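You operate a simulated robot arm through the tools that you are given. There is no shell and no other tool.

Carry out the task below with a simulated two-armed robot. There is one attempt and no reset: what you move stays moved.

Task
Stack the low ring and the 44 mm spacer on the plate on the stand.
Fine: measure the spacer on the height gauge to tell which is which, run the slider up to between 135 and 165 mm; ring first; the other spacer stays. Set down upright: what you pick out.

The check looks at the end state, three seconds after you hand in, the way a careful person would. Anything else that was tipped, shoved, dropped, spilled or broken makes it a failure.

Robot
Two 7-joint arms with fingered hands on one trunk that stands fixed in place. Base frame: the origin is at the foot of the trunk, x ahead of it, y to its left, z up; the work surface is at about z = 0.9. Readings come in m, degrees, newtons and seconds.
The left shoulder is at [0.06, 0.177, 0.875], the right one opposite. Each reaches about 1 m from its shoulder. Payload 4 kg a hand.
The TCP of each hand is the grasp point between the finger pads, 0.037 m short of the fingertips. In the tool frame z runs along the fingers and y along their closing line. The gripper opens to 0.124 m; its body begins 0.043 m behind the TCP. The gripper is a hand of 3 fingers: y runs from the thumb to the fingers, the wrist lies at [-0.015, -0.108, -0.202] in the tool frame, and closing takes about 1.5 s.
Orientation is that of the tool frame in the base frame, as [roll, pitch, yaw] about the fixed x, y, z axes, in that order (R = Rz(yaw) Ry(pitch) Rx(roll)). With the fingers straight down and the wrist toward the robot, the tool's x, y and z point along [0, 1, 0], [1, 0, 0] and [0, 0, -1] of the base frame.

Tools
- The arms move only by the tool arm_command. It takes "left_steps", "right_steps" or both (then of equal length, played together; a hand with none holds still); each is a list of rows, each a list of 6 numbers: the shift along the tool's x, y, z in units of 30 mm (1.0 is 30 mm), then the turn, a rotation vector about the tool's x, y, z in units of 6 degrees (1.0 is 6 degrees). In form: [[dx, dy, dz, ax, ay, az], ...]. A call has 1 to 20 rows; each row shifts and turns the commanded pose from where the row before left it, along the tool's axes as they then stand. "left_grip" and "right_grip" are, for a hand that has rows, the opening in per cent of the stroke, from 0 (shut) to 100 (fully open), set as the call begins (left out, the last holds). A call with a number of a shift or a turn outside -1 to 1 is refused whole. Each row takes 0.2 s and may step no farther than 0.05 m and 8.6 degrees from the row before; otherwise, or with a gripper value out of range, the whole call is refused. Where a pose cannot be reached the arm comes as near as it can. A force on the tool above 40 N (or 10 N above the force at the start of the call, whichever is more), or a blocked arm, ends the call early, and 0.2 s more pass. Each finger travels about 0.072 m/s and halts on what it meets, pressing with about 27 N; the grip force reading is that of the motor and also rises with nothing between the fingers. The clock runs only during rows and for 0.2 s after the last one: add rows that do not move to give the fingers time. It gives the time, the measured TCP pose, the force on the tool (base axes), the opening and the grip force at its end, in the units of the frame above (readings bear some noise), with the torque about the TCP (base axes, N m) and any sound that the robot's microphone picked up, and new pictures: "show" is both (left out), scene, wrist or none (wrist: the cameras of the hands that moved).
- Cameras (640 x 400 px; columns grow to the right, rows downward): "scene" is now at [0.0551, -0.013, 1.5311]; the picture's right is [-0.16, -0.99, 0.00], its down [-0.59, 0.09, -0.80] and it looks along [0.79, -0.13, -0.60] (base axes); focal length 354 px, centre (320, 200). "left" rides on the left gripper at [-0.064, -0.076, -0.137] in its tool frame; the picture's right is [-0.84, -0.26, 0.48], its down [0.48, -0.76, 0.43] and it looks along [0.26, 0.60, 0.76] (tool axes); focal length 256 px, centre (320, 200). "right" rides on the right gripper at [0.064, -0.076, -0.137] in its tool frame; the picture's right is [-0.84, 0.26, -0.48], its down [-0.48, -0.76, 0.43] and it looks along [-0.26, 0.60, 0.76] (tool axes); focal length 256 px, centre (320, 200). There is no depth. A picture from a camera that has moved, and an enlarged one, comes with that camera's place and axes in the base frame and with its lens.
- lift_body(by): slides the trunk up (or, below 0, down) by that many m; the arms and the scene camera ride with it, the base frame stays. It gives what a move gives, with no picture.
- set_fingers(index, middle, thumb_bend, thumb_turn, hand): sets how far each is bent, from 0 (flat) to 1 (curled in); at 0.3 the hand is open as for a grip, at 0.7 the pads meet at the TCP. One left out holds its place. A second passes; each finger stops where it meets its share of the squeeze, and holds until it gets a number again. A gripper value or a shape takes the hand back. It gives what a move gives, with no picture; readings hold the bend of each and the force on the fingers (four entries, about 0 where the hand has none), thumb and palm. thumb_turn goes from beside the hand (0) to across from the fingers (1), as for a grip.
- set_grasp(shape, hand): the hand has 3 fingers and takes this shape, open, in about a second: jaw (thumb against the fingers, like two jaws); tri (thumb and two fingers); tip (a fingertip pinch); poke (one finger out to press); point (the index stretched); flat (the hand flat); cup (the hand cupped); fist (a fist). The gripper value then closes the fingers along that shape, each until it touches; the sizes above hold for jaw. It gives what a move gives, with no picture.
- pan_tilt(pan, tilt): turns the head with the scene camera to pan (to the left, within 86 degrees either way) and tilt (down, from -29 to 69), counted from straight ahead of the robot. It gives what a move gives, and a new picture of the scene camera.
- inspect(camera, box): a new picture of the part [left, top, right, bottom] of that camera's present view, enlarged. The clock stands still meanwhile.
- sign_off(): hands the job in; it is judged then, once.

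Places have to be worked out from the pictures, the camera data and where the tool is seen. Open the grippers and draw the arms clear of the work before you hand the job in, unless the task says otherwise.

The tools are called as a command line: name --argument value ..., lists and objects as JSON in quotes. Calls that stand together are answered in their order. arm_command: Moves the arms, as the interface text tells. Its arguments: {"type":"object","properties":{"left_steps":{"type":"array"},"left_grip":{"type":"number"},"right_steps":{"type":"array"},"right_grip":{"type":"number"},"show":{"type":"string","enum":["both","scene","wrist","none"]}},"required":[]} The other tools are called the same way: lift_body (by) moves the trunk up or down; set_grasp (shape, hand) gives the hand a shape; set_fingers (index, middle, thumb_bend, thumb_turn, hand) moves the fingers one by one; pan_tilt (pan, tilt) turns the head that bears the scene camera; inspect (camera, box) takes an enlarged picture of a part of a camera's view; sign_off () hands the job in.

At the start:

```text
t: 0.0
left_tcp_pos: [0.5772, 0.0822, 1.2966]
left_orientation: [-180.0, -0.1, 89.9]
left_wrist_force: [0.7, -0.1, 0.8]
left_moment: [0.01, 0.0, 0.02]
left_gripper_width: 0.1234
left_gripper_force: 0.0
left_shape: jaw
left_bend: [0.3, 0.3, 0.3, 0.98]
left_finger forces: [0.1, 0.1, 0.1, 0.0, 0.1, 0.1]
right_tcp_pos: [0.5727, -0.3877, 1.2549]
right_orientation: [-180.0, 0.0, 90.0]
right_wrist_force: [-0.2, -0.4, 0.2]
right_moment: [0.01, -0.04, 0.04]
right_gripper_width: 0.1236
right_gripper_force: 0.0
right_shape: jaw
right_bend: [0.3, 0.3, 0.3, 0.98]
right_finger forces: [0.0, 0.0, 0.0, 0.1, 0.0, 0.0]
trunk travel left (down, up): [-0.4, 0.19]
head pan, tilt (commanded): [-9.0, 36.9]
```

scene: 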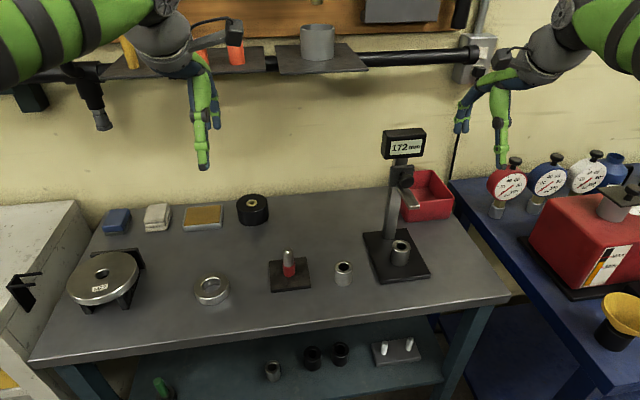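
right: 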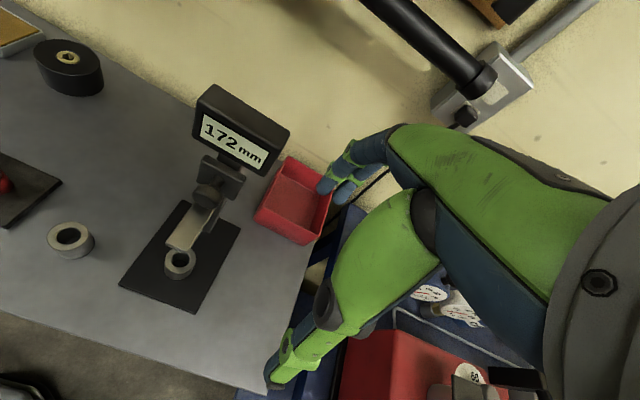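
left: 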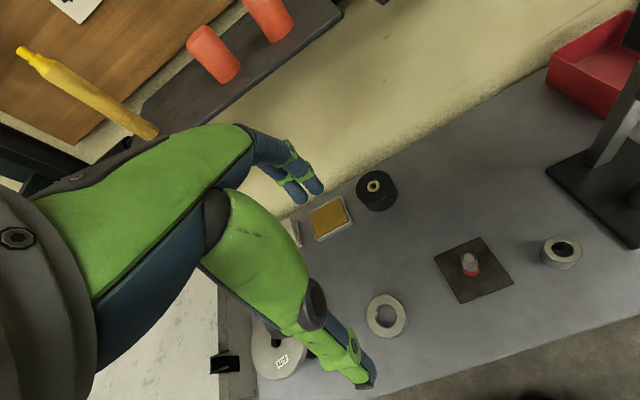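

The scene shows a height gauge reading 172 mm with a spacer under it, another spacer, a ring, a peg base, and a round metal thing on a stand at left. I'll enlarge these regions to understand them before moving.

inspect --camera "scene" --box '[40, 220, 240, 345]'

inspect --camera "scene" --box '[240, 180, 440, 305]'

inspect --camera "scene" --box '[340, 115, 480, 202]'

inspect --camera "scene" --box '[240, 320, 440, 400]'

inspect --camera "left" --box '[200, 280, 440, 400]'

```text
3.20 times, centred on (140, 282) of scene
camera zoom: at [0.0551, -0.013, 1.5311], right [-0.16, -0.99, 0.0], down [-0.59, 0.09, -0.8], along [0.79, -0.13, -0.6], focal length 1132 px, centre (896, -64)
```

zoom: 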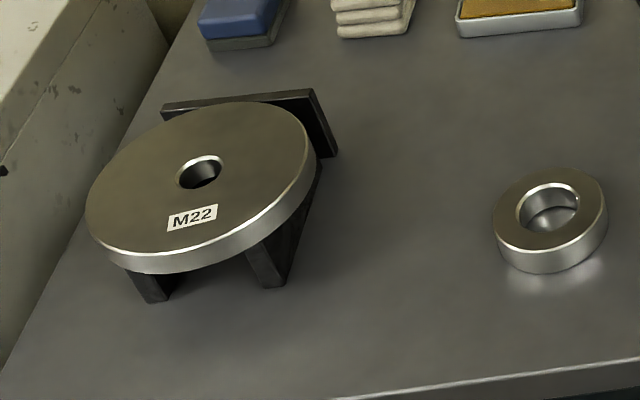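

```text
3.20 times, centred on (340, 242) of scene
camera zoom: at [0.0551, -0.013, 1.5311], right [-0.16, -0.99, 0.0], down [-0.59, 0.09, -0.8], along [0.79, -0.13, -0.6], focal length 1132 px, centre (256, 64)
```

zoom: 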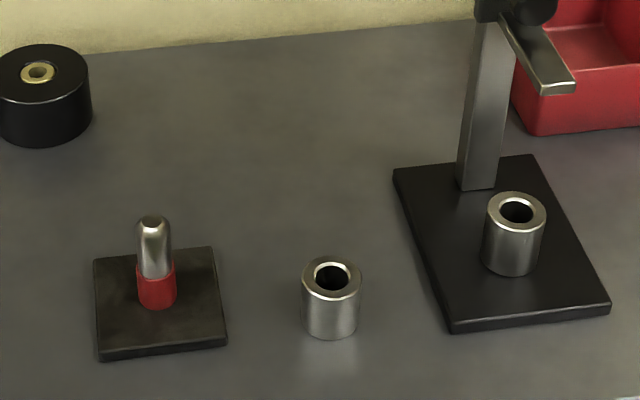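

```text
4.57 times, centred on (410, 158) of scene
camera zoom: at [0.0551, -0.013, 1.5311], right [-0.16, -0.99, 0.0], down [-0.59, 0.09, -0.8], along [0.79, -0.13, -0.6], focal length 1617 px, centre (-91, 390)
```

zoom: 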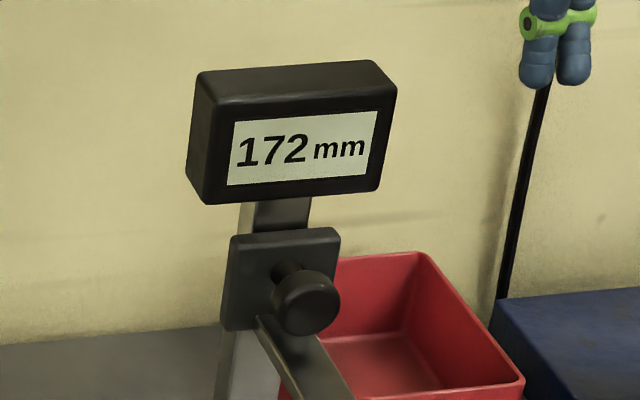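

```text
3.20 times, centred on (340, 360) of scene
camera zoom: at [0.0551, -0.013, 1.5311], right [-0.16, -0.99, 0.0], down [-0.59, 0.09, -0.8], along [0.79, -0.13, -0.6], focal length 1132 px, centre (256, -312)
```

zoom: 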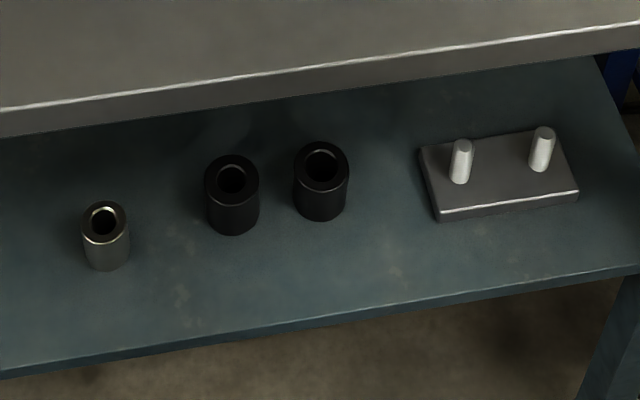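

```text
2.67 times, centred on (320, 340) of left
camera zoom: at [0.5023, 0.0191, 1.4351], right [-0.26, -0.84, -0.48], down [-0.76, 0.48, -0.43], along [0.6, 0.26, -0.76], focal length 683 px, centre (320, -173)
```

zoom: 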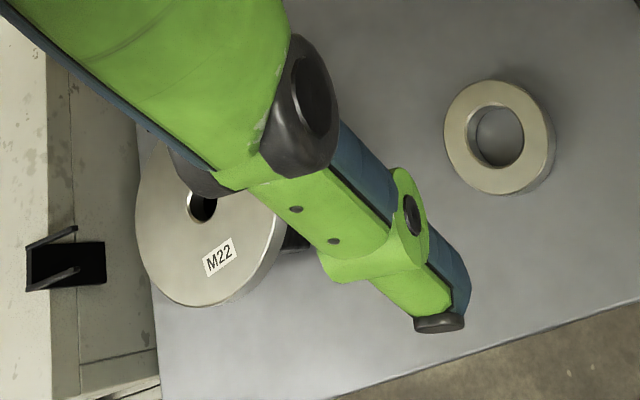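

The plate "M22" sits on the black stand at left, the low ring is at about (0.59, 0.14), spacer A at (0.577, -0.15), and spacer B on the gauge base at (0.608, -0.29). I'll take a closer look at the gauge slider from the right wrist camera.

inspect --camera "right" --box '[110, 80, 310, 320]'

inspect --camera "scene" --box '[355, 165, 455, 295]'

inspect --camera "left" --box '[340, 160, 640, 340]'

```text
1.67 times, centred on (210, 200) of right
camera zoom: at [0.4973, -0.323, 1.3924], right [0.26, -0.84, 0.48], down [-0.76, -0.48, -0.43], along [0.6, -0.26, -0.76], focal length 427 px, centre (503, 200)
```

zoom: 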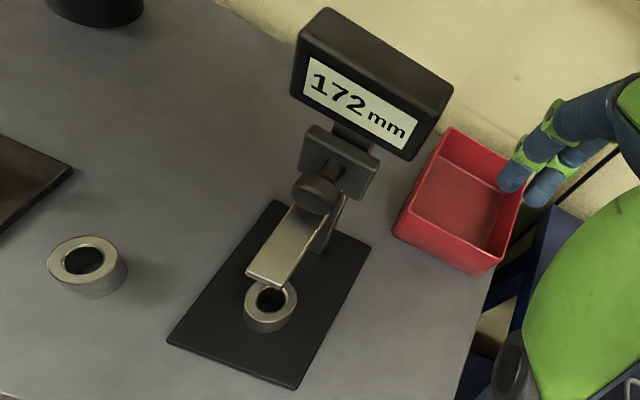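

```text
3.08 times, centred on (405, 230) of scene
camera zoom: at [0.0551, -0.013, 1.5311], right [-0.16, -0.99, 0.0], down [-0.59, 0.09, -0.8], along [0.79, -0.13, -0.6], focal length 1088 px, centre (58, 108)
```

zoom: 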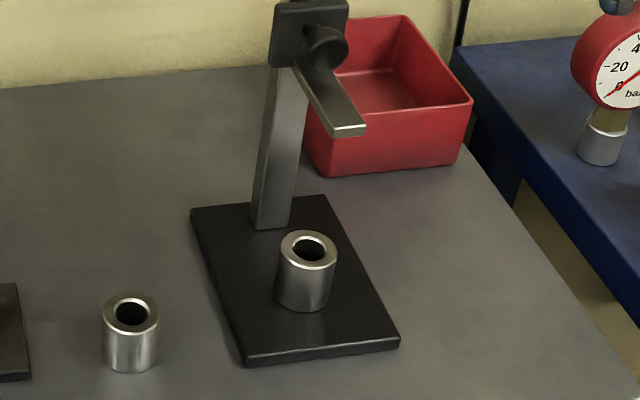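

```text
2.13 times, centred on (490, 250) of left
camera zoom: at [0.5023, 0.0191, 1.4351], right [-0.26, -0.84, -0.48], down [-0.76, 0.48, -0.43], along [0.6, 0.26, -0.76], focal length 546 px, centre (-43, 93)
```

zoom: 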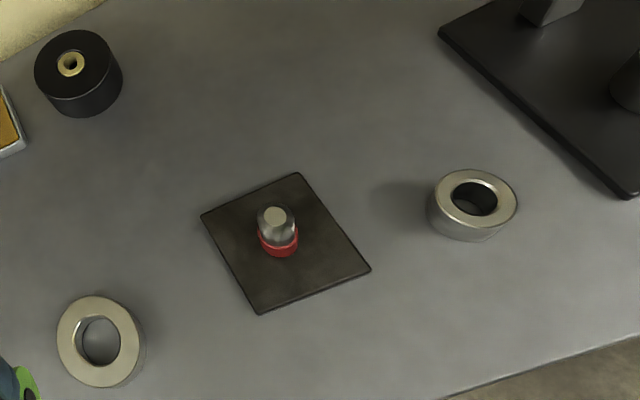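

The gauge blade points toward the robot at about (0.584–0.66, -0.292), bottom at about z 1.08, over spacer B. I'll put the right hand in the poke shape to press the slider down, and see what the finger looks like.

set_grasp --hand "right" --shape "poke"

arm_command --right_steps '[[0, 0, 0, 0, 0, 0]]' --show "both"

```text
t: 0.9
left_tcp_pos: [0.5774, 0.0825, 1.2973]
left_orientation: [179.9, 0.0, 90.0]
left_wrist_force: [0.5, 0.6, -0.8]
left_moment: [-0.02, -0.03, 0.01]
left_gripper_width: 0.1235
left_gripper_force: 0.1
left_shape: jaw
left_bend: [0.3, 0.3, 0.3, 0.98]
left_finger forces: [0.0, 0.0, 0.1, 0.0, 0.0, 0.0]
right_tcp_pos: [0.5737, -0.3878, 1.2548]
right_orientation: [-180.0, 0.0, 90.0]
right_wrist_force: [0.1, 0.6, -0.3]
right_moment: [-0.03, -0.01, 0.03]
right_gripper_width: 0.0
right_gripper_force: 0.0
right_shape: poke
right_bend: [0.7, 0.7, 0.0, 1.0]
right_finger forces: [0.0, 0.0, 0.0, 0.1, 0.0, 0.0]
trunk travel left (down, up): [-0.4, 0.19]
head pan, tilt (commanded): [-9.0, 36.9]
```

```text
t: 1.3
left_tcp_pos: [0.5773, 0.0815, 1.295]
left_orientation: [-180.0, 0.0, 90.0]
left_wrist_force: [0.1, -0.4, -0.2]
left_moment: [-0.01, -0.01, -0.02]
left_gripper_width: 0.1236
left_gripper_force: 0.1
left_shape: jaw
left_bend: [0.3, 0.3, 0.3, 0.98]
left_finger forces: [0.1, 0.0, 0.0, 0.1, 0.1, 0.1]
right_tcp_pos: [0.5742, -0.3871, 1.2548]
right_orientation: [-179.9, 0.0, 90.0]
right_wrist_force: [-0.6, 0.3, -0.3]
right_moment: [0.0, -0.01, 0.0]
right_gripper_width: 0.0
right_gripper_force: 0.0
right_shape: poke
right_bend: [0.7, 0.7, 0.0, 1.0]
right_finger forces: [0.0, 0.1, 0.1, 0.0, 0.0, 0.0]
trunk travel left (down, up): [-0.4, 0.19]
head pan, tilt (commanded): [-9.0, 36.9]
camera scene: at [0.0551, -0.013, 1.5311], right [-0.16, -0.99, 0.0], down [-0.59, 0.09, -0.8], along [0.79, -0.13, -0.6], focal length 354 px, centre (320, 200)
camera right: at [0.4973, -0.323, 1.3924], right [0.26, -0.84, 0.48], down [-0.76, -0.48, -0.43], along [0.6, -0.26, -0.76], focal length 256 px, centre (320, 200)
```

scene: 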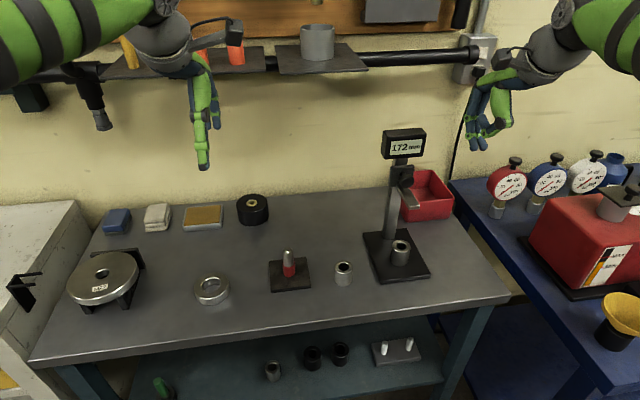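
right: 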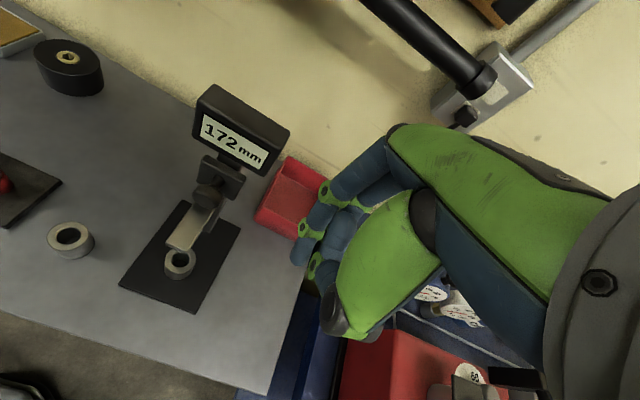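

The poke shape seems to have bent the fingers and straightened the thumb. I'll enlarge both views of that hand to see what actually sticks out.

inspect --camera "scene" --box '[440, 40, 600, 180]'

inspect --camera "right" --box '[250, 100, 500, 360]'

```text
2.86 times, centred on (520, 110) of scene
camera zoom: at [0.0551, -0.013, 1.5311], right [-0.16, -0.99, 0.0], down [-0.59, 0.09, -0.8], along [0.79, -0.13, -0.6], focal length 1010 px, centre (-251, 457)
```

zoom: 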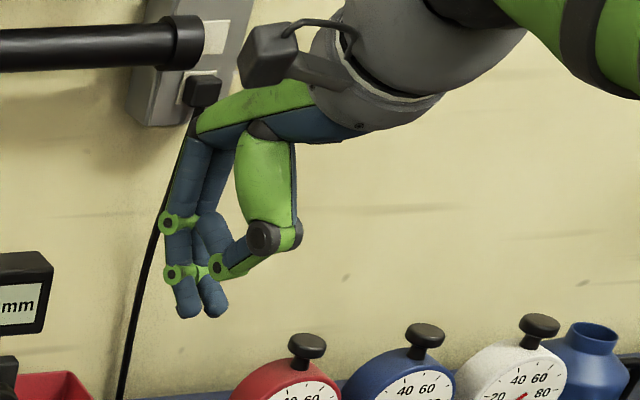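

```text
1.54 times, centred on (375, 230) of right
camera zoom: at [0.4973, -0.323, 1.3924], right [0.26, -0.84, 0.48], down [-0.76, -0.48, -0.43], along [0.6, -0.26, -0.76], focal length 394 px, centre (235, 154)
```

zoom: 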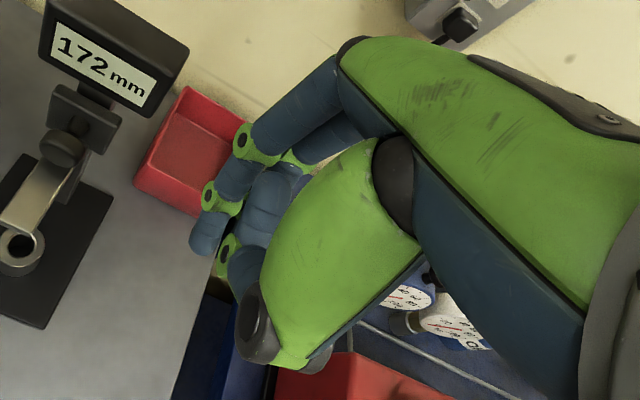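

The "poke" shape leaves both fingers half bent. I'll try the "point" shape (index stretched), which should give a clean single finger for both pressing down and lifting from underneath.

set_grasp --hand "right" --shape "point"

inspect --camera "scene" --box '[440, 40, 600, 180]'

inspect --camera "right" --box '[250, 100, 500, 360]'

```text
t: 2.2
left_tcp_pos: [0.5756, 0.082, 1.2972]
left_orientation: [-180.0, 0.0, 90.0]
left_wrist_force: [0.1, 0.6, 0.2]
left_moment: [0.02, 0.03, 0.03]
left_gripper_width: 0.1238
left_gripper_force: 0.0
left_shape: jaw
left_bend: [0.3, 0.3, 0.3, 0.98]
left_finger forces: [0.0, 0.1, 0.0, 0.0, 0.0, 0.0]
right_tcp_pos: [0.574, -0.3877, 1.2536]
right_orientation: [-180.0, 0.0, 90.1]
right_wrist_force: [0.6, 0.4, -0.3]
right_moment: [0.0, -0.01, 0.01]
right_gripper_width: 0.118
right_gripper_force: 0.0
right_shape: point
right_bend: [0.32, 1.0, 1.0, 0.89]
right_finger forces: [0.0, 0.0, 0.0, 0.0, 0.0, 0.0]
trunk travel left (down, up): [-0.4, 0.19]
head pan, tilt (commanded): [-9.0, 36.9]
```

```text
2.86 times, centred on (520, 110) of scene
camera zoom: at [0.0551, -0.013, 1.5311], right [-0.16, -0.99, 0.0], down [-0.59, 0.09, -0.8], along [0.79, -0.12, -0.6], focal length 1010 px, centre (-251, 457)
```

zoom: 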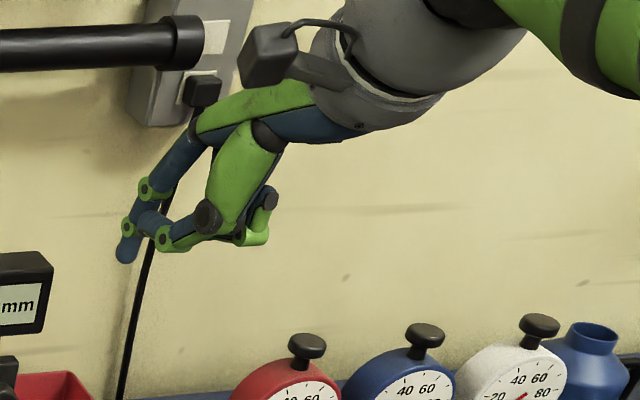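

```text
1.54 times, centred on (375, 230) of right
camera zoom: at [0.4973, -0.323, 1.3924], right [0.26, -0.84, 0.48], down [-0.76, -0.48, -0.43], along [0.6, -0.26, -0.76], focal length 394 px, centre (235, 154)
```

zoom: 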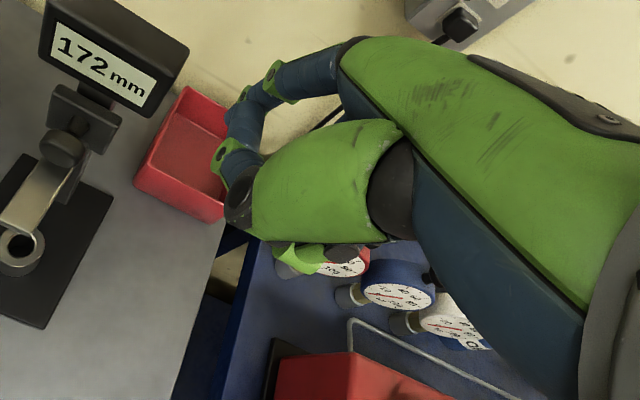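

The fingers were still travelling at that reading, so I'll let a moment pass and look at the settled shape.

arm_command --right_steps '[[0, 0, 0, 0, 0, 0], [0, 0, 0, 0, 0, 0], [0, 0, 0, 0, 0, 0], [0, 0, 0, 0, 0, 0]]' --show "wrist"

inspect --camera "scene" --box '[440, 40, 600, 180]'

```text
t: 3.2
left_tcp_pos: [0.5781, 0.0825, 1.2973]
left_orientation: [-180.0, 0.0, 90.0]
left_wrist_force: [0.0, 0.0, -1.4]
left_moment: [0.01, 0.02, 0.01]
left_gripper_width: 0.1235
left_gripper_force: 0.1
left_shape: jaw
left_bend: [0.3, 0.3, 0.3, 0.98]
left_finger forces: [0.0, 0.0, 0.0, 0.0, 0.0, 0.1]
right_tcp_pos: [0.5736, -0.3872, 1.2556]
right_orientation: [179.9, 0.1, 90.0]
right_wrist_force: [0.6, -0.8, -0.2]
right_moment: [-0.02, -0.02, 0.01]
right_gripper_width: 0.1182
right_gripper_force: 0.1
right_shape: point
right_bend: [0.32, 1.0, 1.0, 0.89]
right_finger forces: [0.0, 0.0, 0.0, 0.0, 0.0, 0.0]
trunk travel left (down, up): [-0.4, 0.19]
head pan, tilt (commanded): [-9.0, 36.9]
camera right: at [0.4973, -0.323, 1.3924], right [0.26, -0.84, 0.48], down [-0.76, -0.48, -0.43], along [0.6, -0.26, -0.76], focal length 256 px, centre (320, 200)
```

right: 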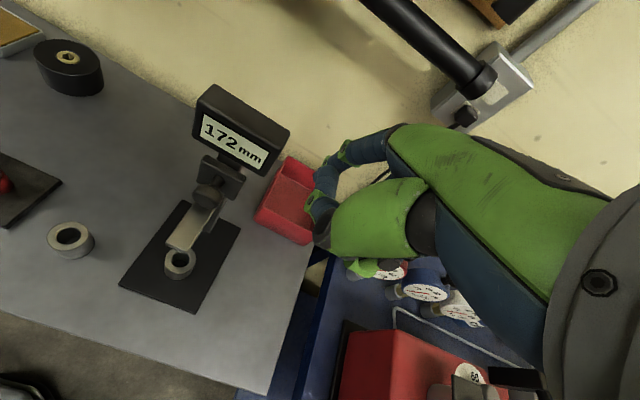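

```text
2.86 times, centred on (520, 110) of scene
camera zoom: at [0.0551, -0.013, 1.5311], right [-0.16, -0.99, 0.0], down [-0.59, 0.09, -0.8], along [0.79, -0.12, -0.6], focal length 1010 px, centre (-251, 457)
```

zoom: 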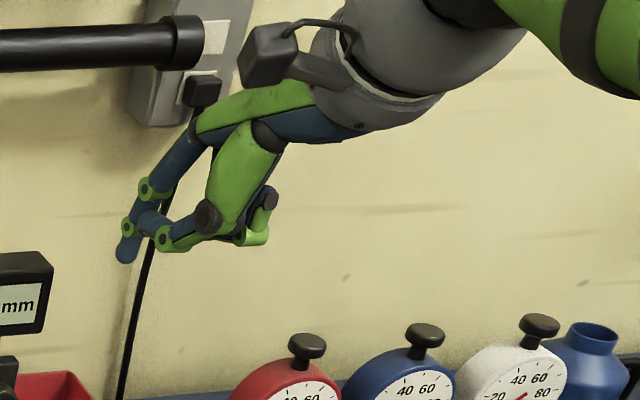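

The index is extended at bend 0.32 with the middle and thumb curled; I judge its tip to be about 69 mm ahead of and 30 mm below the TCP. I'll bring it above the gauge blade (tip about (0.605, -0.29)), stopping about 50 mm above, and look.

arm_command --right_steps '[[0.857, -0.42, 0, 0, 0, 0], [0.857, -0.42, 0, 0, 0, 0], [0.857, -0.42, 0, 0, 0, 0], [0, 0, 0.95, 0, 0, 0], [0, 0, 0.95, 0, 0, 0], [0, 0, 0.95, 0, 0, 0], [0, 0, 0, 0, 0, 0]]' --show "both"

inspect --camera "scene" --box '[340, 90, 500, 290]'

```text
t: 4.8
left_tcp_pos: [0.5779, 0.0816, 1.2969]
left_orientation: [180.0, -0.1, 90.0]
left_wrist_force: [1.2, 0.2, -0.4]
left_moment: [-0.03, -0.03, 0.0]
left_gripper_width: 0.1237
left_gripper_force: 0.1
left_shape: jaw
left_bend: [0.3, 0.3, 0.3, 0.98]
left_finger forces: [0.0, 0.0, 0.0, 0.0, 0.0, 0.0]
right_tcp_pos: [0.5352, -0.3099, 1.1716]
right_orientation: [-180.0, 0.0, 90.0]
right_wrist_force: [-0.4, 0.7, -0.2]
right_moment: [-0.02, -0.02, -0.01]
right_gripper_width: 0.1179
right_gripper_force: 0.0
right_shape: point
right_bend: [0.32, 1.0, 1.0, 0.89]
right_finger forces: [0.0, 0.0, 0.0, 0.0, 0.0, 0.0]
trunk travel left (down, up): [-0.4, 0.19]
head pan, tilt (commanded): [-9.0, 36.9]
camera scene: at [0.0551, -0.013, 1.5311], right [-0.16, -0.99, 0.0], down [-0.59, 0.09, -0.8], along [0.79, -0.12, -0.6], focal length 354 px, centre (320, 200)
camera right: at [0.4587, -0.246, 1.3077], right [0.26, -0.84, 0.48], down [-0.76, -0.48, -0.43], along [0.6, -0.26, -0.76], focal length 256 px, centre (320, 200)
```

scene: 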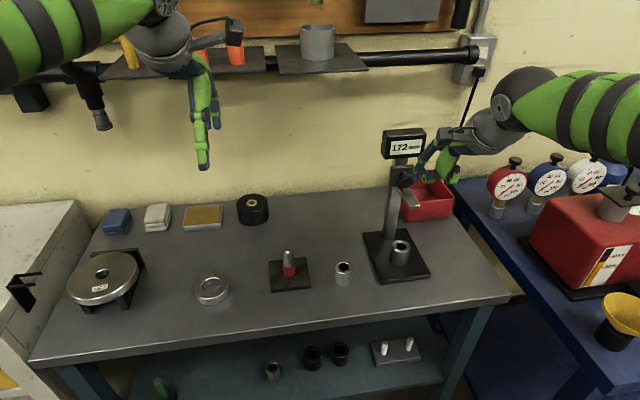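
right: 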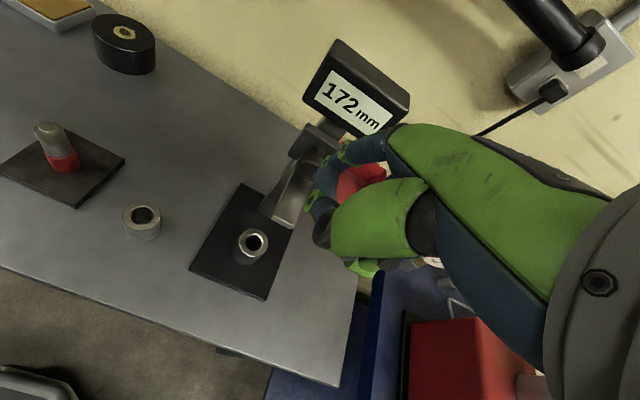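

```text
2.00 times, centred on (420, 190) of scene
camera zoom: at [0.0551, -0.013, 1.5311], right [-0.16, -0.99, 0.0], down [-0.59, 0.09, -0.8], along [0.79, -0.12, -0.6], focal length 707 px, centre (120, 220)
```

zoom: 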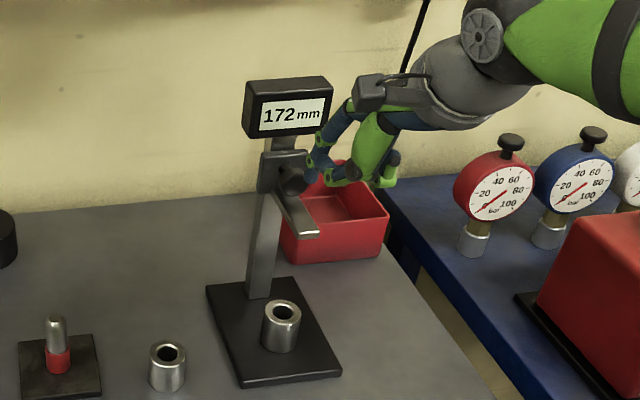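

The tip appears to be above the blade, just right in front of the knob. I'll enlarge more from both cameras to verify tip position relative to the blade and the knob before going down.

inspect --camera "scene" --box '[380, 130, 460, 215]'

inspect --camera "right" --box '[230, 110, 400, 280]'

```text
4.71 times, centred on (420, 172) of scene
camera zoom: at [0.0551, -0.013, 1.5311], right [-0.16, -0.99, 0.0], down [-0.59, 0.09, -0.8], along [0.79, -0.12, -0.6], focal length 1664 px, centre (-151, 329)
```

zoom: 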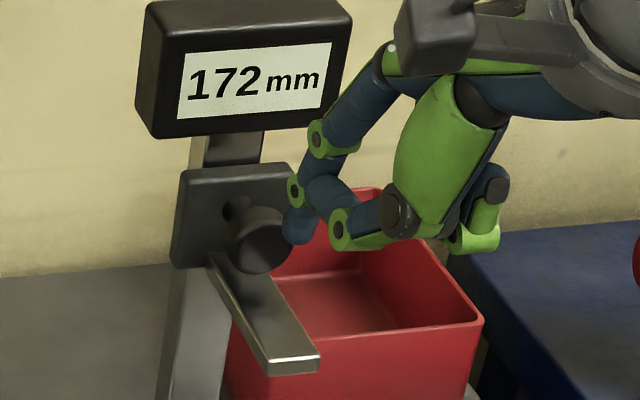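

```text
2.35 times, centred on (315, 195) of right
camera zoom: at [0.4587, -0.246, 1.3077], right [0.26, -0.84, 0.48], down [-0.76, -0.48, -0.43], along [0.6, -0.26, -0.76], focal length 602 px, centre (332, 212)
```

zoom: 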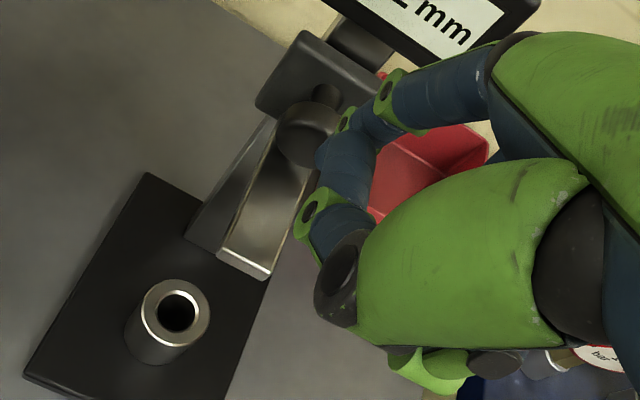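

The tip sits at about (0.605, -0.291, 1.14), directly above the blade and clear of the knob (knob front at x about 0.632). I'll descend slowly until I meet the blade and push it down a little to see how the slider responds.

arm_command --right_steps '[[0, 0, 0.5, 0, 0, 0], [0, 0, 0.5, 0, 0, 0], [0, 0, 0.4, 0, 0, 0], [0, 0, 0.3, 0, 0, 0], [0, 0, 0.3, 0, 0, 0], [0, 0, 0.3, 0, 0, 0], [0, 0, 0, 0, 0, 0]]' --show "both"

inspect --camera "scene" --box '[370, 120, 460, 280]'

```text
t: 6.4
left_tcp_pos: [0.577, 0.0809, 1.2972]
left_orientation: [-179.9, 0.0, 90.0]
left_wrist_force: [0.6, 0.0, 0.0]
left_moment: [0.01, 0.0, -0.02]
left_gripper_width: 0.1233
left_gripper_force: 0.0
left_shape: jaw
left_bend: [0.3, 0.3, 0.3, 0.98]
left_finger forces: [0.1, 0.0, 0.0, 0.0, 0.0, 0.0]
right_tcp_pos: [0.5349, -0.3097, 1.1003]
right_orientation: [-179.9, 0.0, 90.0]
right_wrist_force: [-1.0, 0.5, -0.1]
right_moment: [0.01, 0.0, -0.02]
right_gripper_width: 0.0
right_gripper_force: 0.1
right_shape: point
right_bend: [0.32, 1.0, 1.0, 0.89]
right_finger forces: [0.2, 0.1, 0.0, 0.0, 0.0, 0.1]
trunk travel left (down, up): [-0.4, 0.19]
head pan, tilt (commanded): [-9.0, 36.9]
camera scene: at [0.0551, -0.0129, 1.5311], right [-0.16, -0.99, 0.0], down [-0.59, 0.09, -0.8], along [0.79, -0.13, -0.6], focal length 354 px, centre (320, 200)
camera right: at [0.4592, -0.2458, 1.2377], right [0.26, -0.84, 0.48], down [-0.76, -0.48, -0.43], along [0.6, -0.26, -0.76], focal length 256 px, centre (320, 200)
```

scene: 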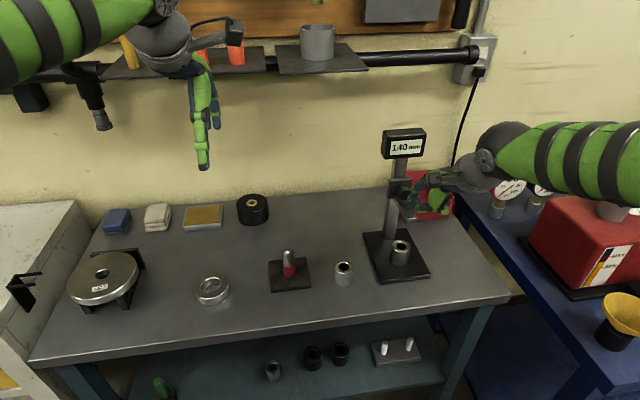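
right: 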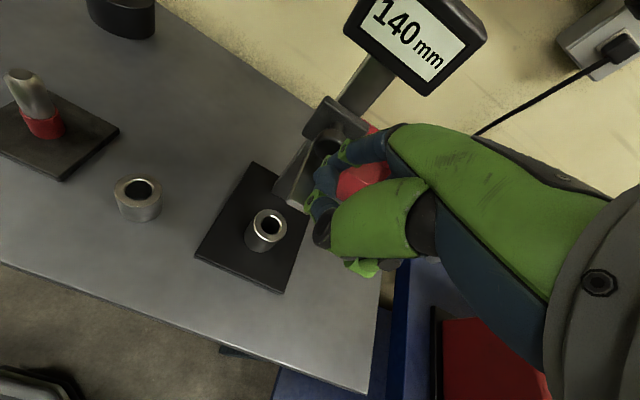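

```text
2.50 times, centred on (415, 200) of scene
camera zoom: at [0.0551, -0.0129, 1.5311], right [-0.16, -0.99, 0.0], down [-0.59, 0.09, -0.8], along [0.79, -0.13, -0.6], focal length 884 px, centre (82, 200)
```

zoom: 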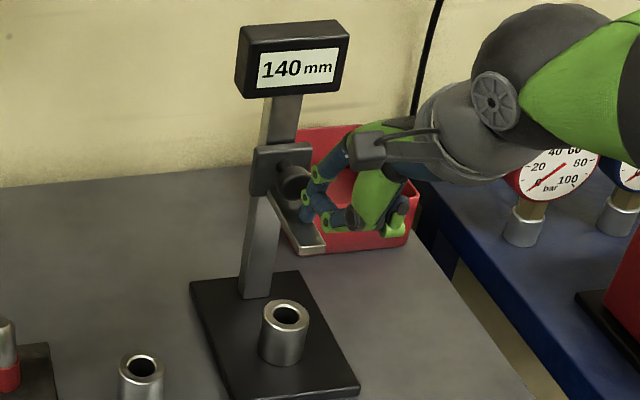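

The display now reads 140 mm and the slider moved freely under the fingertip (blade in-plane, no noticeable force). Before pushing lower I'll look to the right to check that the elbow keeps clear of the items on the blue table.

pan_tilt --pan -45 --tilt 37

```text
t: 7.4
left_tcp_pos: [0.5771, 0.0828, 1.2975]
left_orientation: [180.0, -0.1, 90.1]
left_wrist_force: [0.8, -0.2, -0.2]
left_moment: [-0.02, -0.01, 0.0]
left_gripper_width: 0.1236
left_gripper_force: 0.1
left_shape: jaw
left_bend: [0.3, 0.3, 0.3, 0.98]
left_finger forces: [0.1, 0.1, 0.1, 0.0, 0.1, 0.0]
right_tcp_pos: [0.535, -0.3097, 1.1014]
right_orientation: [-180.0, 0.0, 90.1]
right_wrist_force: [-0.3, -0.1, 0.3]
right_moment: [-0.01, 0.0, -0.01]
right_gripper_width: 0.0001
right_gripper_force: 0.0
right_shape: point
right_bend: [0.32, 1.0, 1.0, 0.89]
right_finger forces: [0.0, 0.0, 0.1, 0.0, 0.0, 0.1]
trunk travel left (down, up): [-0.4, 0.19]
head pan, tilt (commanded): [-45.0, 37.0]
camera scene: at [0.0307, -0.0608, 1.531], right [-0.71, -0.71, 0.0], down [-0.43, 0.43, -0.8], along [0.57, -0.56, -0.6], focal length 354 px, centre (320, 200)
```

scene: 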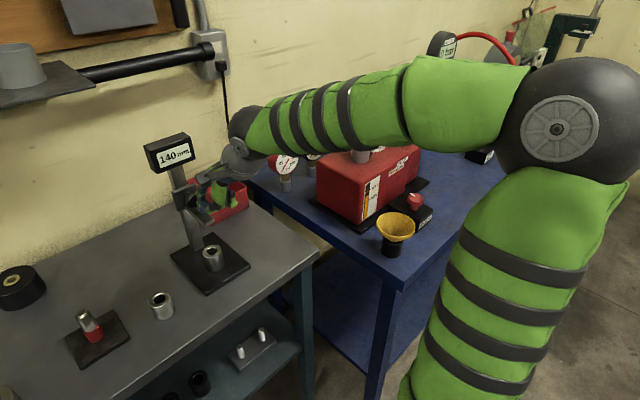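

The right elbow rides high (forearm well above the blue table's items), so there's clearance. I'll keep pushing the blade down by about 75 mm in moderate steps, which should bring the reading to about 65 mm.

arm_command --right_steps '[[0, 0, 0.5, 0, 0, 0], [0, 0, 0.5, 0, 0, 0], [0, 0, 0.5, 0, 0, 0], [0, 0, 0.5, 0, 0, 0], [0, 0, 0.4, 0, 0, 0], [0, 0, 0.1, 0, 0, 0], [0, 0, 0, 0, 0, 0]]' --show "both"

pan_tilt --pan -22 --tilt 40

inspect --camera "scene" --box '[250, 100, 410, 260]'

```text
t: 9.0
left_tcp_pos: [0.5781, 0.0821, 1.2976]
left_orientation: [179.9, 0.1, 90.0]
left_wrist_force: [0.1, 0.5, -0.4]
left_moment: [-0.02, 0.0, 0.0]
left_gripper_width: 0.1236
left_gripper_force: 0.1
left_shape: jaw
left_bend: [0.3, 0.3, 0.3, 0.98]
left_finger forces: [0.0, 0.0, 0.0, 0.0, 0.0, 0.0]
right_tcp_pos: [0.536, -0.3102, 1.0255]
right_orientation: [180.0, 0.0, 90.0]
right_wrist_force: [0.4, -0.2, 0.9]
right_moment: [0.0, -0.07, 0.02]
right_gripper_width: 0.0001
right_gripper_force: 0.1
right_shape: point
right_bend: [0.32, 1.0, 1.0, 0.89]
right_finger forces: [0.8, 0.1, 0.1, 0.0, 0.0, 0.0]
trunk travel left (down, up): [-0.4, 0.19]
head pan, tilt (commanded): [-45.0, 37.0]
camera scene: at [0.0306, -0.0608, 1.531], right [-0.71, -0.71, 0.0], down [-0.43, 0.43, -0.8], along [0.56, -0.56, -0.6], focal length 354 px, centre (320, 200)
camera right: at [0.4599, -0.2461, 1.1629], right [0.26, -0.84, 0.48], down [-0.76, -0.48, -0.43], along [0.6, -0.26, -0.76], focal length 256 px, centre (320, 200)
```

scene: 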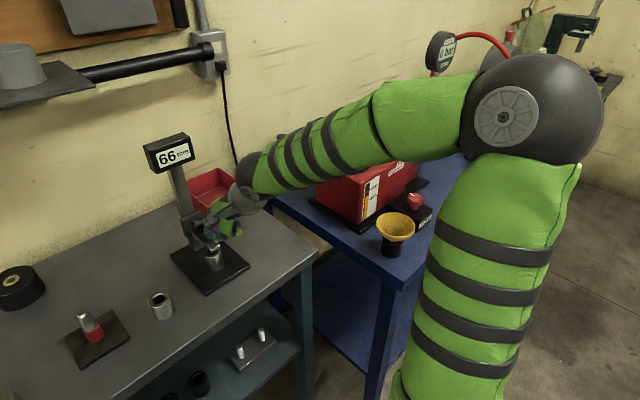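
right: 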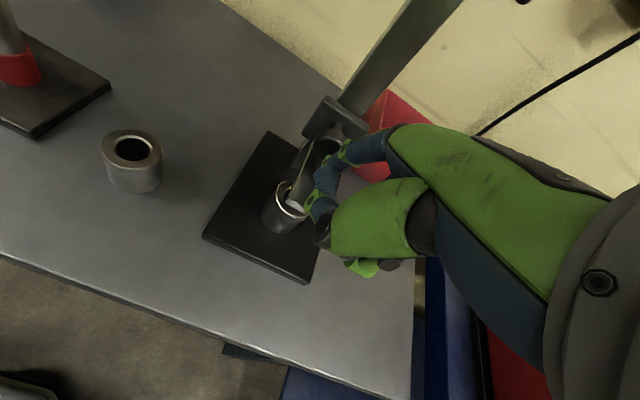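

```text
t: 9.9
left_tcp_pos: [0.5773, 0.0832, 1.2981]
left_orientation: [179.9, 0.0, 90.0]
left_wrist_force: [-0.3, 0.7, -1.1]
left_moment: [-0.02, 0.03, 0.01]
left_gripper_width: 0.1236
left_gripper_force: 0.0
left_shape: jaw
left_bend: [0.3, 0.3, 0.3, 0.98]
left_finger forces: [0.0, 0.1, 0.1, 0.0, 0.0, 0.0]
right_tcp_pos: [0.5353, -0.3107, 1.0257]
right_orientation: [-179.9, 0.0, 90.1]
right_wrist_force: [-0.6, 0.7, 0.9]
right_moment: [0.03, -0.05, 0.01]
right_gripper_width: 0.0
right_gripper_force: 0.1
right_shape: point
right_bend: [0.32, 1.0, 1.0, 0.89]
right_finger forces: [0.4, 0.0, 0.0, 0.0, 0.0, 0.0]
trunk travel left (down, up): [-0.4, 0.19]
head pan, tilt (commanded): [-22.0, 40.0]
camera scene: at [0.048, -0.0312, 1.5265], right [-0.38, -0.93, 0.0], down [-0.6, 0.24, -0.77], along [0.71, -0.29, -0.64], focal length 354 px, centre (320, 200)
```

scene: 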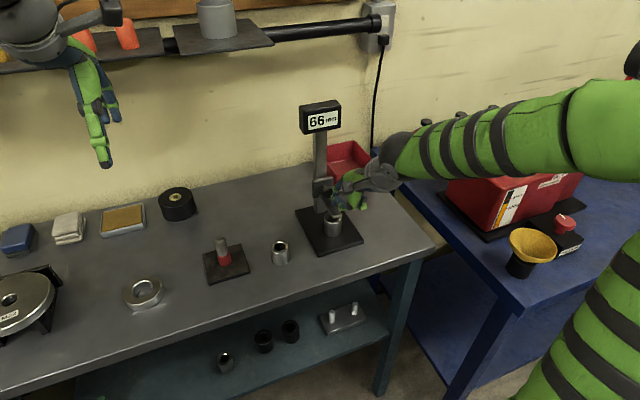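

```text
2.50 times, centred on (330, 180) of scene
camera zoom: at [0.048, -0.0312, 1.5265], right [-0.38, -0.93, 0.0], down [-0.6, 0.24, -0.77], along [0.71, -0.29, -0.64], focal length 884 px, centre (295, 250)
```

zoom: 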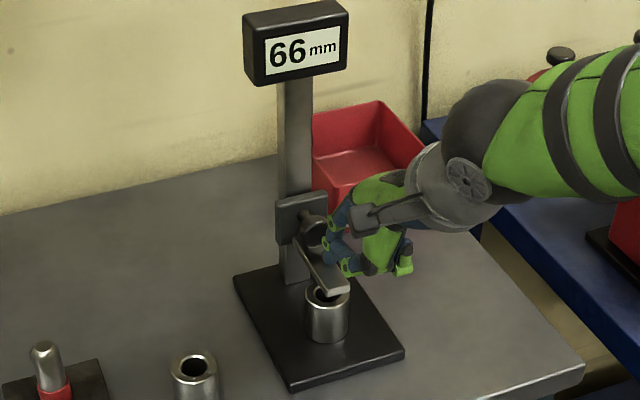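

The reading is 66 mm and the blade is over spacer B with a gap left. I'll continue in 3 mm steps, about 15 mm, then re-read.

arm_command --right_steps '[[0, 0, 0.1, 0, 0, 0], [0, 0, 0.1, 0, 0, 0], [0, 0, 0.1, 0, 0, 0], [0, 0, 0.1, 0, 0, 0], [0, 0, 0.1, 0, 0, 0], [0, 0, 0, 0, 0, 0]]' --show "wrist"

inspect --camera "scene" --box '[270, 90, 390, 260]'

```text
t: 11.3
left_tcp_pos: [0.5784, 0.082, 1.2971]
left_orientation: [180.0, 0.0, 90.0]
left_wrist_force: [-0.1, 0.0, 0.4]
left_moment: [-0.01, 0.01, 0.03]
left_gripper_width: 0.1235
left_gripper_force: 0.0
left_shape: jaw
left_bend: [0.3, 0.3, 0.3, 0.98]
left_finger forces: [0.0, 0.0, 0.0, 0.1, 0.0, 0.0]
right_tcp_pos: [0.5345, -0.3096, 1.011]
right_orientation: [180.0, -0.1, 90.0]
right_wrist_force: [0.1, 0.2, 1.5]
right_moment: [0.01, -0.07, -0.03]
right_gripper_width: 0.0
right_gripper_force: 0.0
right_shape: point
right_bend: [0.32, 1.0, 1.0, 0.89]
right_finger forces: [1.0, 0.1, 0.0, 0.0, 0.0, 0.0]
trunk travel left (down, up): [-0.4, 0.19]
head pan, tilt (commanded): [-22.0, 40.0]
camera right: at [0.4591, -0.2459, 1.1482], right [0.26, -0.84, 0.48], down [-0.76, -0.48, -0.43], along [0.6, -0.26, -0.76], focal length 256 px, centre (320, 200)
```

right: 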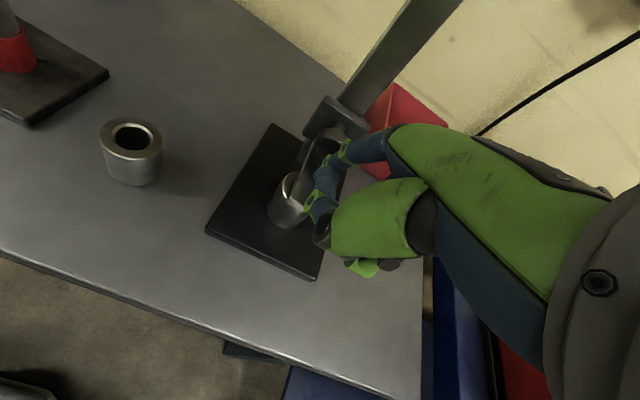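

```text
2.35 times, centred on (330, 175) of scene
camera zoom: at [0.048, -0.0312, 1.5265], right [-0.37, -0.93, 0.0], down [-0.6, 0.24, -0.77], along [0.71, -0.29, -0.64], focal length 832 px, centre (296, 259)
```

zoom: 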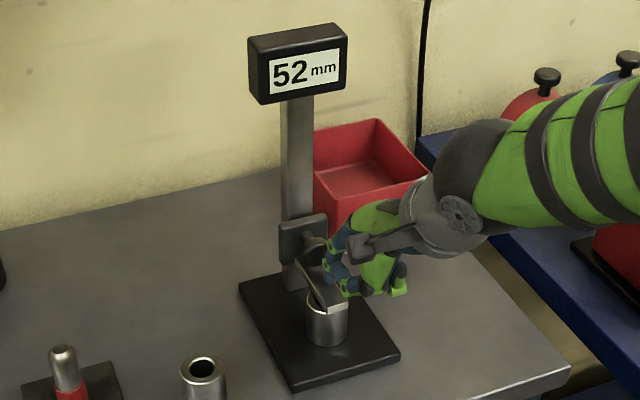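

The reading is 52 mm and still free. I'll go on in 1.5 mm steps and watch the force for contact with the spacer.

arm_command --right_steps '[[0, 0, 0.05, 0, 0, 0], [0, 0, 0.05, 0, 0, 0], [0, 0, 0.05, 0, 0, 0], [0, 0, 0.05, 0, 0, 0], [0, 0, 0, 0, 0, 0]]' --show "none"

inspect --camera "scene" --box '[270, 90, 390, 260]'

```text
t: 12.5
left_tcp_pos: [0.577, 0.0813, 1.2967]
left_orientation: [179.9, 0.1, 89.9]
left_wrist_force: [0.5, 0.5, -0.3]
left_moment: [-0.01, 0.02, 0.02]
left_gripper_width: 0.1234
left_gripper_force: 0.1
left_shape: jaw
left_bend: [0.3, 0.3, 0.3, 0.98]
left_finger forces: [0.0, 0.0, 0.1, 0.1, 0.0, 0.0]
right_tcp_pos: [0.535, -0.3102, 1.0048]
right_orientation: [179.9, 0.1, 90.0]
right_wrist_force: [-4.1, -0.9, 11.0]
right_moment: [0.19, -0.87, -0.08]
right_gripper_width: 0.0
right_gripper_force: 0.0
right_shape: point
right_bend: [0.31, 1.0, 1.0, 0.89]
right_finger forces: [11.8, 0.1, 0.0, 0.0, 0.0, 0.0]
trunk travel left (down, up): [-0.4, 0.19]
head pan, tilt (commanded): [-22.0, 40.0]
```

```text
2.35 times, centred on (330, 175) of scene
camera zoom: at [0.0469, -0.0309, 1.5267], right [-0.37, -0.93, 0.0], down [-0.6, 0.24, -0.77], along [0.71, -0.29, -0.64], focal length 832 px, centre (296, 259)
```

zoom: 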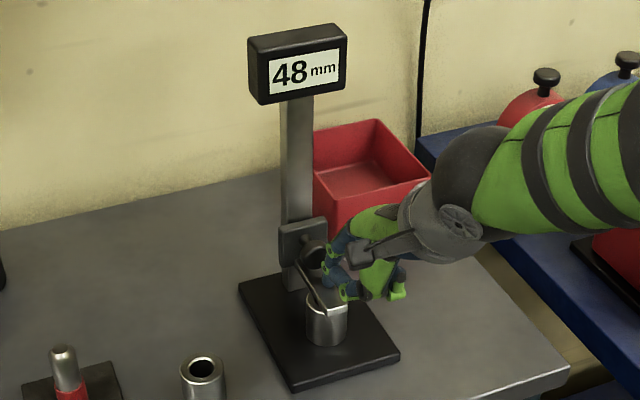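

The tool force jumped to 11 N with the reading at 48 mm: the blade rests on spacer B, so the gauge spacer is 48 mm and the one on the table (A) is the 44 mm piece. I'll raise the right hand straight up and withdraw it to the right.

arm_command --right_steps '[[0, 0, -0.3, 0, 0, 0], [0, 0, -0.7, 0, 0, 0], [0, 0, -1, 0, 0, 0], [0, 0, -1, 0, 0, 0], [0, 0, -1, 0, 0, 0], [0, 0, -1, 0, 0, 0], [0, 0, -1, 0, 0, 0], [0, 0, -1, 0, 0, 0], [0, 0, -1, 0, 0, 0], [-1, -0.6, 0, 0, 0, 0], [-1, -0.6, 0, 0, 0, 0], [-1, -0.6, 0, 0, 0, 0], [-1, -0.6, 0, 0, 0, 0], [-1, -0.6, 0, 0, 0, 0]]' --show "both"

inspect --camera "scene" --box '[240, 90, 400, 270]'

```text
t: 15.5
left_tcp_pos: [0.5768, 0.0813, 1.2967]
left_orientation: [-180.0, 0.0, 90.0]
left_wrist_force: [-0.5, -0.4, -1.2]
left_moment: [-0.04, 0.02, 0.0]
left_gripper_width: 0.1234
left_gripper_force: 0.2
left_shape: jaw
left_bend: [0.3, 0.3, 0.3, 0.98]
left_finger forces: [0.1, 0.0, 0.0, 0.1, 0.0, 0.0]
right_tcp_pos: [0.4442, -0.4608, 1.2433]
right_orientation: [179.9, 0.0, 90.0]
right_wrist_force: [-0.6, -0.4, 0.0]
right_moment: [-0.02, 0.01, 0.02]
right_gripper_width: 0.0001
right_gripper_force: 0.0
right_shape: point
right_bend: [0.32, 1.0, 1.0, 0.89]
right_finger forces: [0.0, 0.1, 0.0, 0.1, 0.0, 0.0]
trunk travel left (down, up): [-0.4, 0.19]
head pan, tilt (commanded): [-22.0, 40.0]
camera scene: at [0.0477, -0.0315, 1.5265], right [-0.37, -0.93, 0.0], down [-0.6, 0.24, -0.77], along [0.71, -0.29, -0.64], focal length 354 px, centre (320, 200)
camera right: at [0.368, -0.3978, 1.3813], right [0.26, -0.84, 0.48], down [-0.76, -0.48, -0.44], along [0.6, -0.25, -0.76], focal length 256 px, centre (320, 200)
```

scene: 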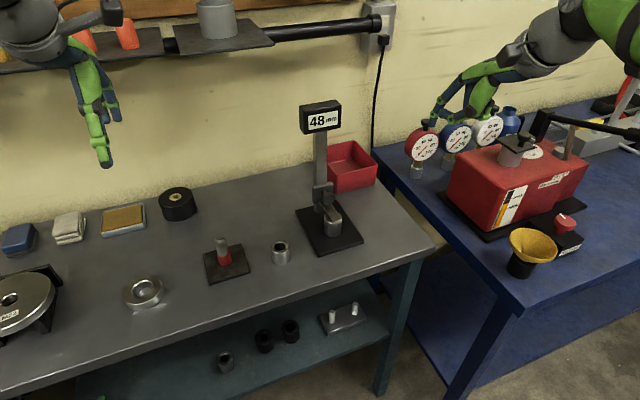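
right: 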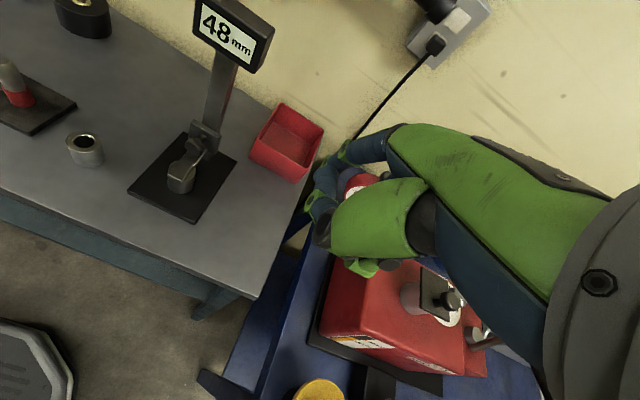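

```text
2.22 times, centred on (320, 180) of scene
camera zoom: at [0.0477, -0.0315, 1.5265], right [-0.37, -0.93, 0.0], down [-0.6, 0.24, -0.77], along [0.71, -0.29, -0.64], focal length 786 px, centre (320, 244)
```

zoom: 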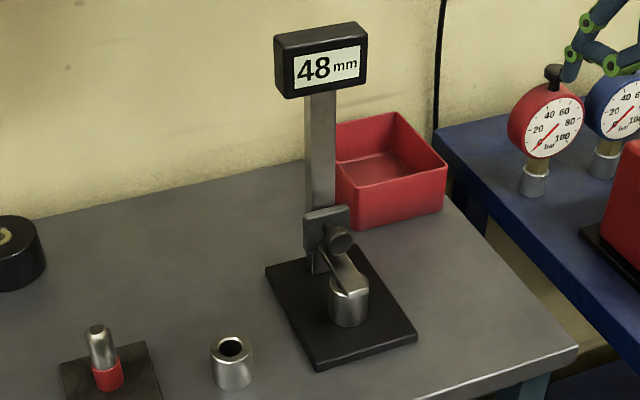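

The slider stays at 48 mm, resting on spacer B. For lifting it I'll use the left hand with the index extended, pointing to the right (−y) so the finger slides under the blade behind the spacer. First I set the point shape on the left hand and turn it in free air.

set_grasp --hand "left" --shape "point"

arm_command --left_steps '[[0, 0, 0, 0.7698, -0.7698, -0.7698], [0, 0, 0, 0.7698, -0.7698, -0.7698], [0, 0, 0, 0.7698, -0.7698, -0.7698], [0, 0, 0, 0.7698, -0.7698, -0.7698], [0, 0, 0, 0.7698, -0.7698, -0.7698], [0, 0, 0, 0.7698, -0.7698, -0.7698], [0, 0, 0, 0.7698, -0.7698, -0.7698], [0, 0, 0, 0.7698, -0.7698, -0.7698]]' --show "both"

```text
t: 16.4
left_tcp_pos: [0.5772, 0.0813, 1.2968]
left_orientation: [179.9, 0.0, 90.0]
left_wrist_force: [0.1, 0.7, 0.2]
left_moment: [0.0, -0.04, 0.03]
left_gripper_width: 0.1182
left_gripper_force: 0.2
left_shape: point
left_bend: [0.32, 1.0, 1.0, 0.89]
left_finger forces: [0.1, 0.0, 0.1, 0.0, 0.0, 0.0]
right_tcp_pos: [0.4447, -0.4621, 1.2441]
right_orientation: [179.9, 0.0, 90.0]
right_wrist_force: [0.1, 1.6, 0.2]
right_moment: [0.03, -0.03, 0.01]
right_gripper_width: 0.0
right_gripper_force: 0.0
right_shape: point
right_bend: [0.32, 1.0, 1.0, 0.89]
right_finger forces: [0.0, 0.0, 0.0, 0.1, 0.0, 0.0]
trunk travel left (down, up): [-0.4, 0.19]
head pan, tilt (commanded): [-22.0, 40.0]
```

```text
t: 18.2
left_tcp_pos: [0.5771, 0.0816, 1.2968]
left_orientation: [-131.3, 19.4, 138.6]
left_wrist_force: [-1.1, -0.8, -0.4]
left_moment: [0.03, -0.01, 0.02]
left_gripper_width: 0.118
left_gripper_force: 0.1
left_shape: point
left_bend: [0.32, 1.0, 1.0, 0.89]
left_finger forces: [0.0, 0.0, 0.0, 0.1, 0.1, 0.0]
right_tcp_pos: [0.4461, -0.4622, 1.2434]
right_orientation: [-180.0, 0.0, 90.0]
right_wrist_force: [-0.6, 0.1, -0.3]
right_moment: [-0.02, 0.0, 0.02]
right_gripper_width: 0.0
right_gripper_force: 0.0
right_shape: point
right_bend: [0.32, 1.0, 1.0, 0.89]
right_finger forces: [0.0, 0.0, 0.1, 0.0, 0.1, 0.1]
trunk travel left (down, up): [-0.4, 0.19]
head pan, tilt (commanded): [-22.0, 40.0]
camera scene: at [0.0482, -0.031, 1.5265], right [-0.37, -0.93, 0.0], down [-0.6, 0.24, -0.77], along [0.71, -0.29, -0.64], focal length 354 px, centre (320, 200)
camera left: at [0.6211, 0.1143, 1.4586], right [0.27, -0.95, 0.16], down [-0.96, -0.26, 0.11], along [-0.06, -0.18, -0.98], focal length 256 px, centre (320, 200)
```

scene: 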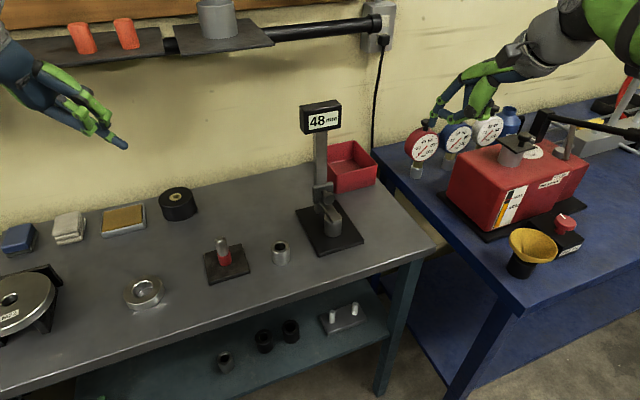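
left: 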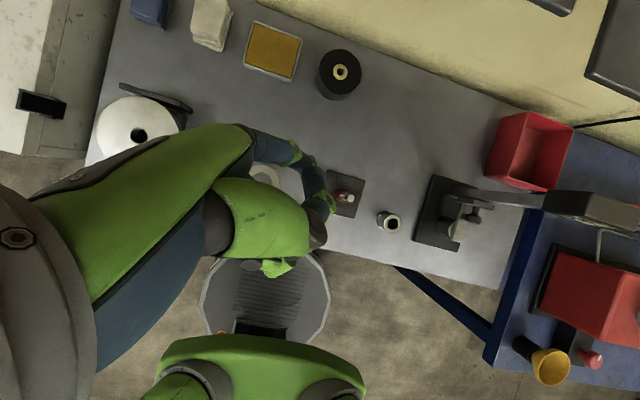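

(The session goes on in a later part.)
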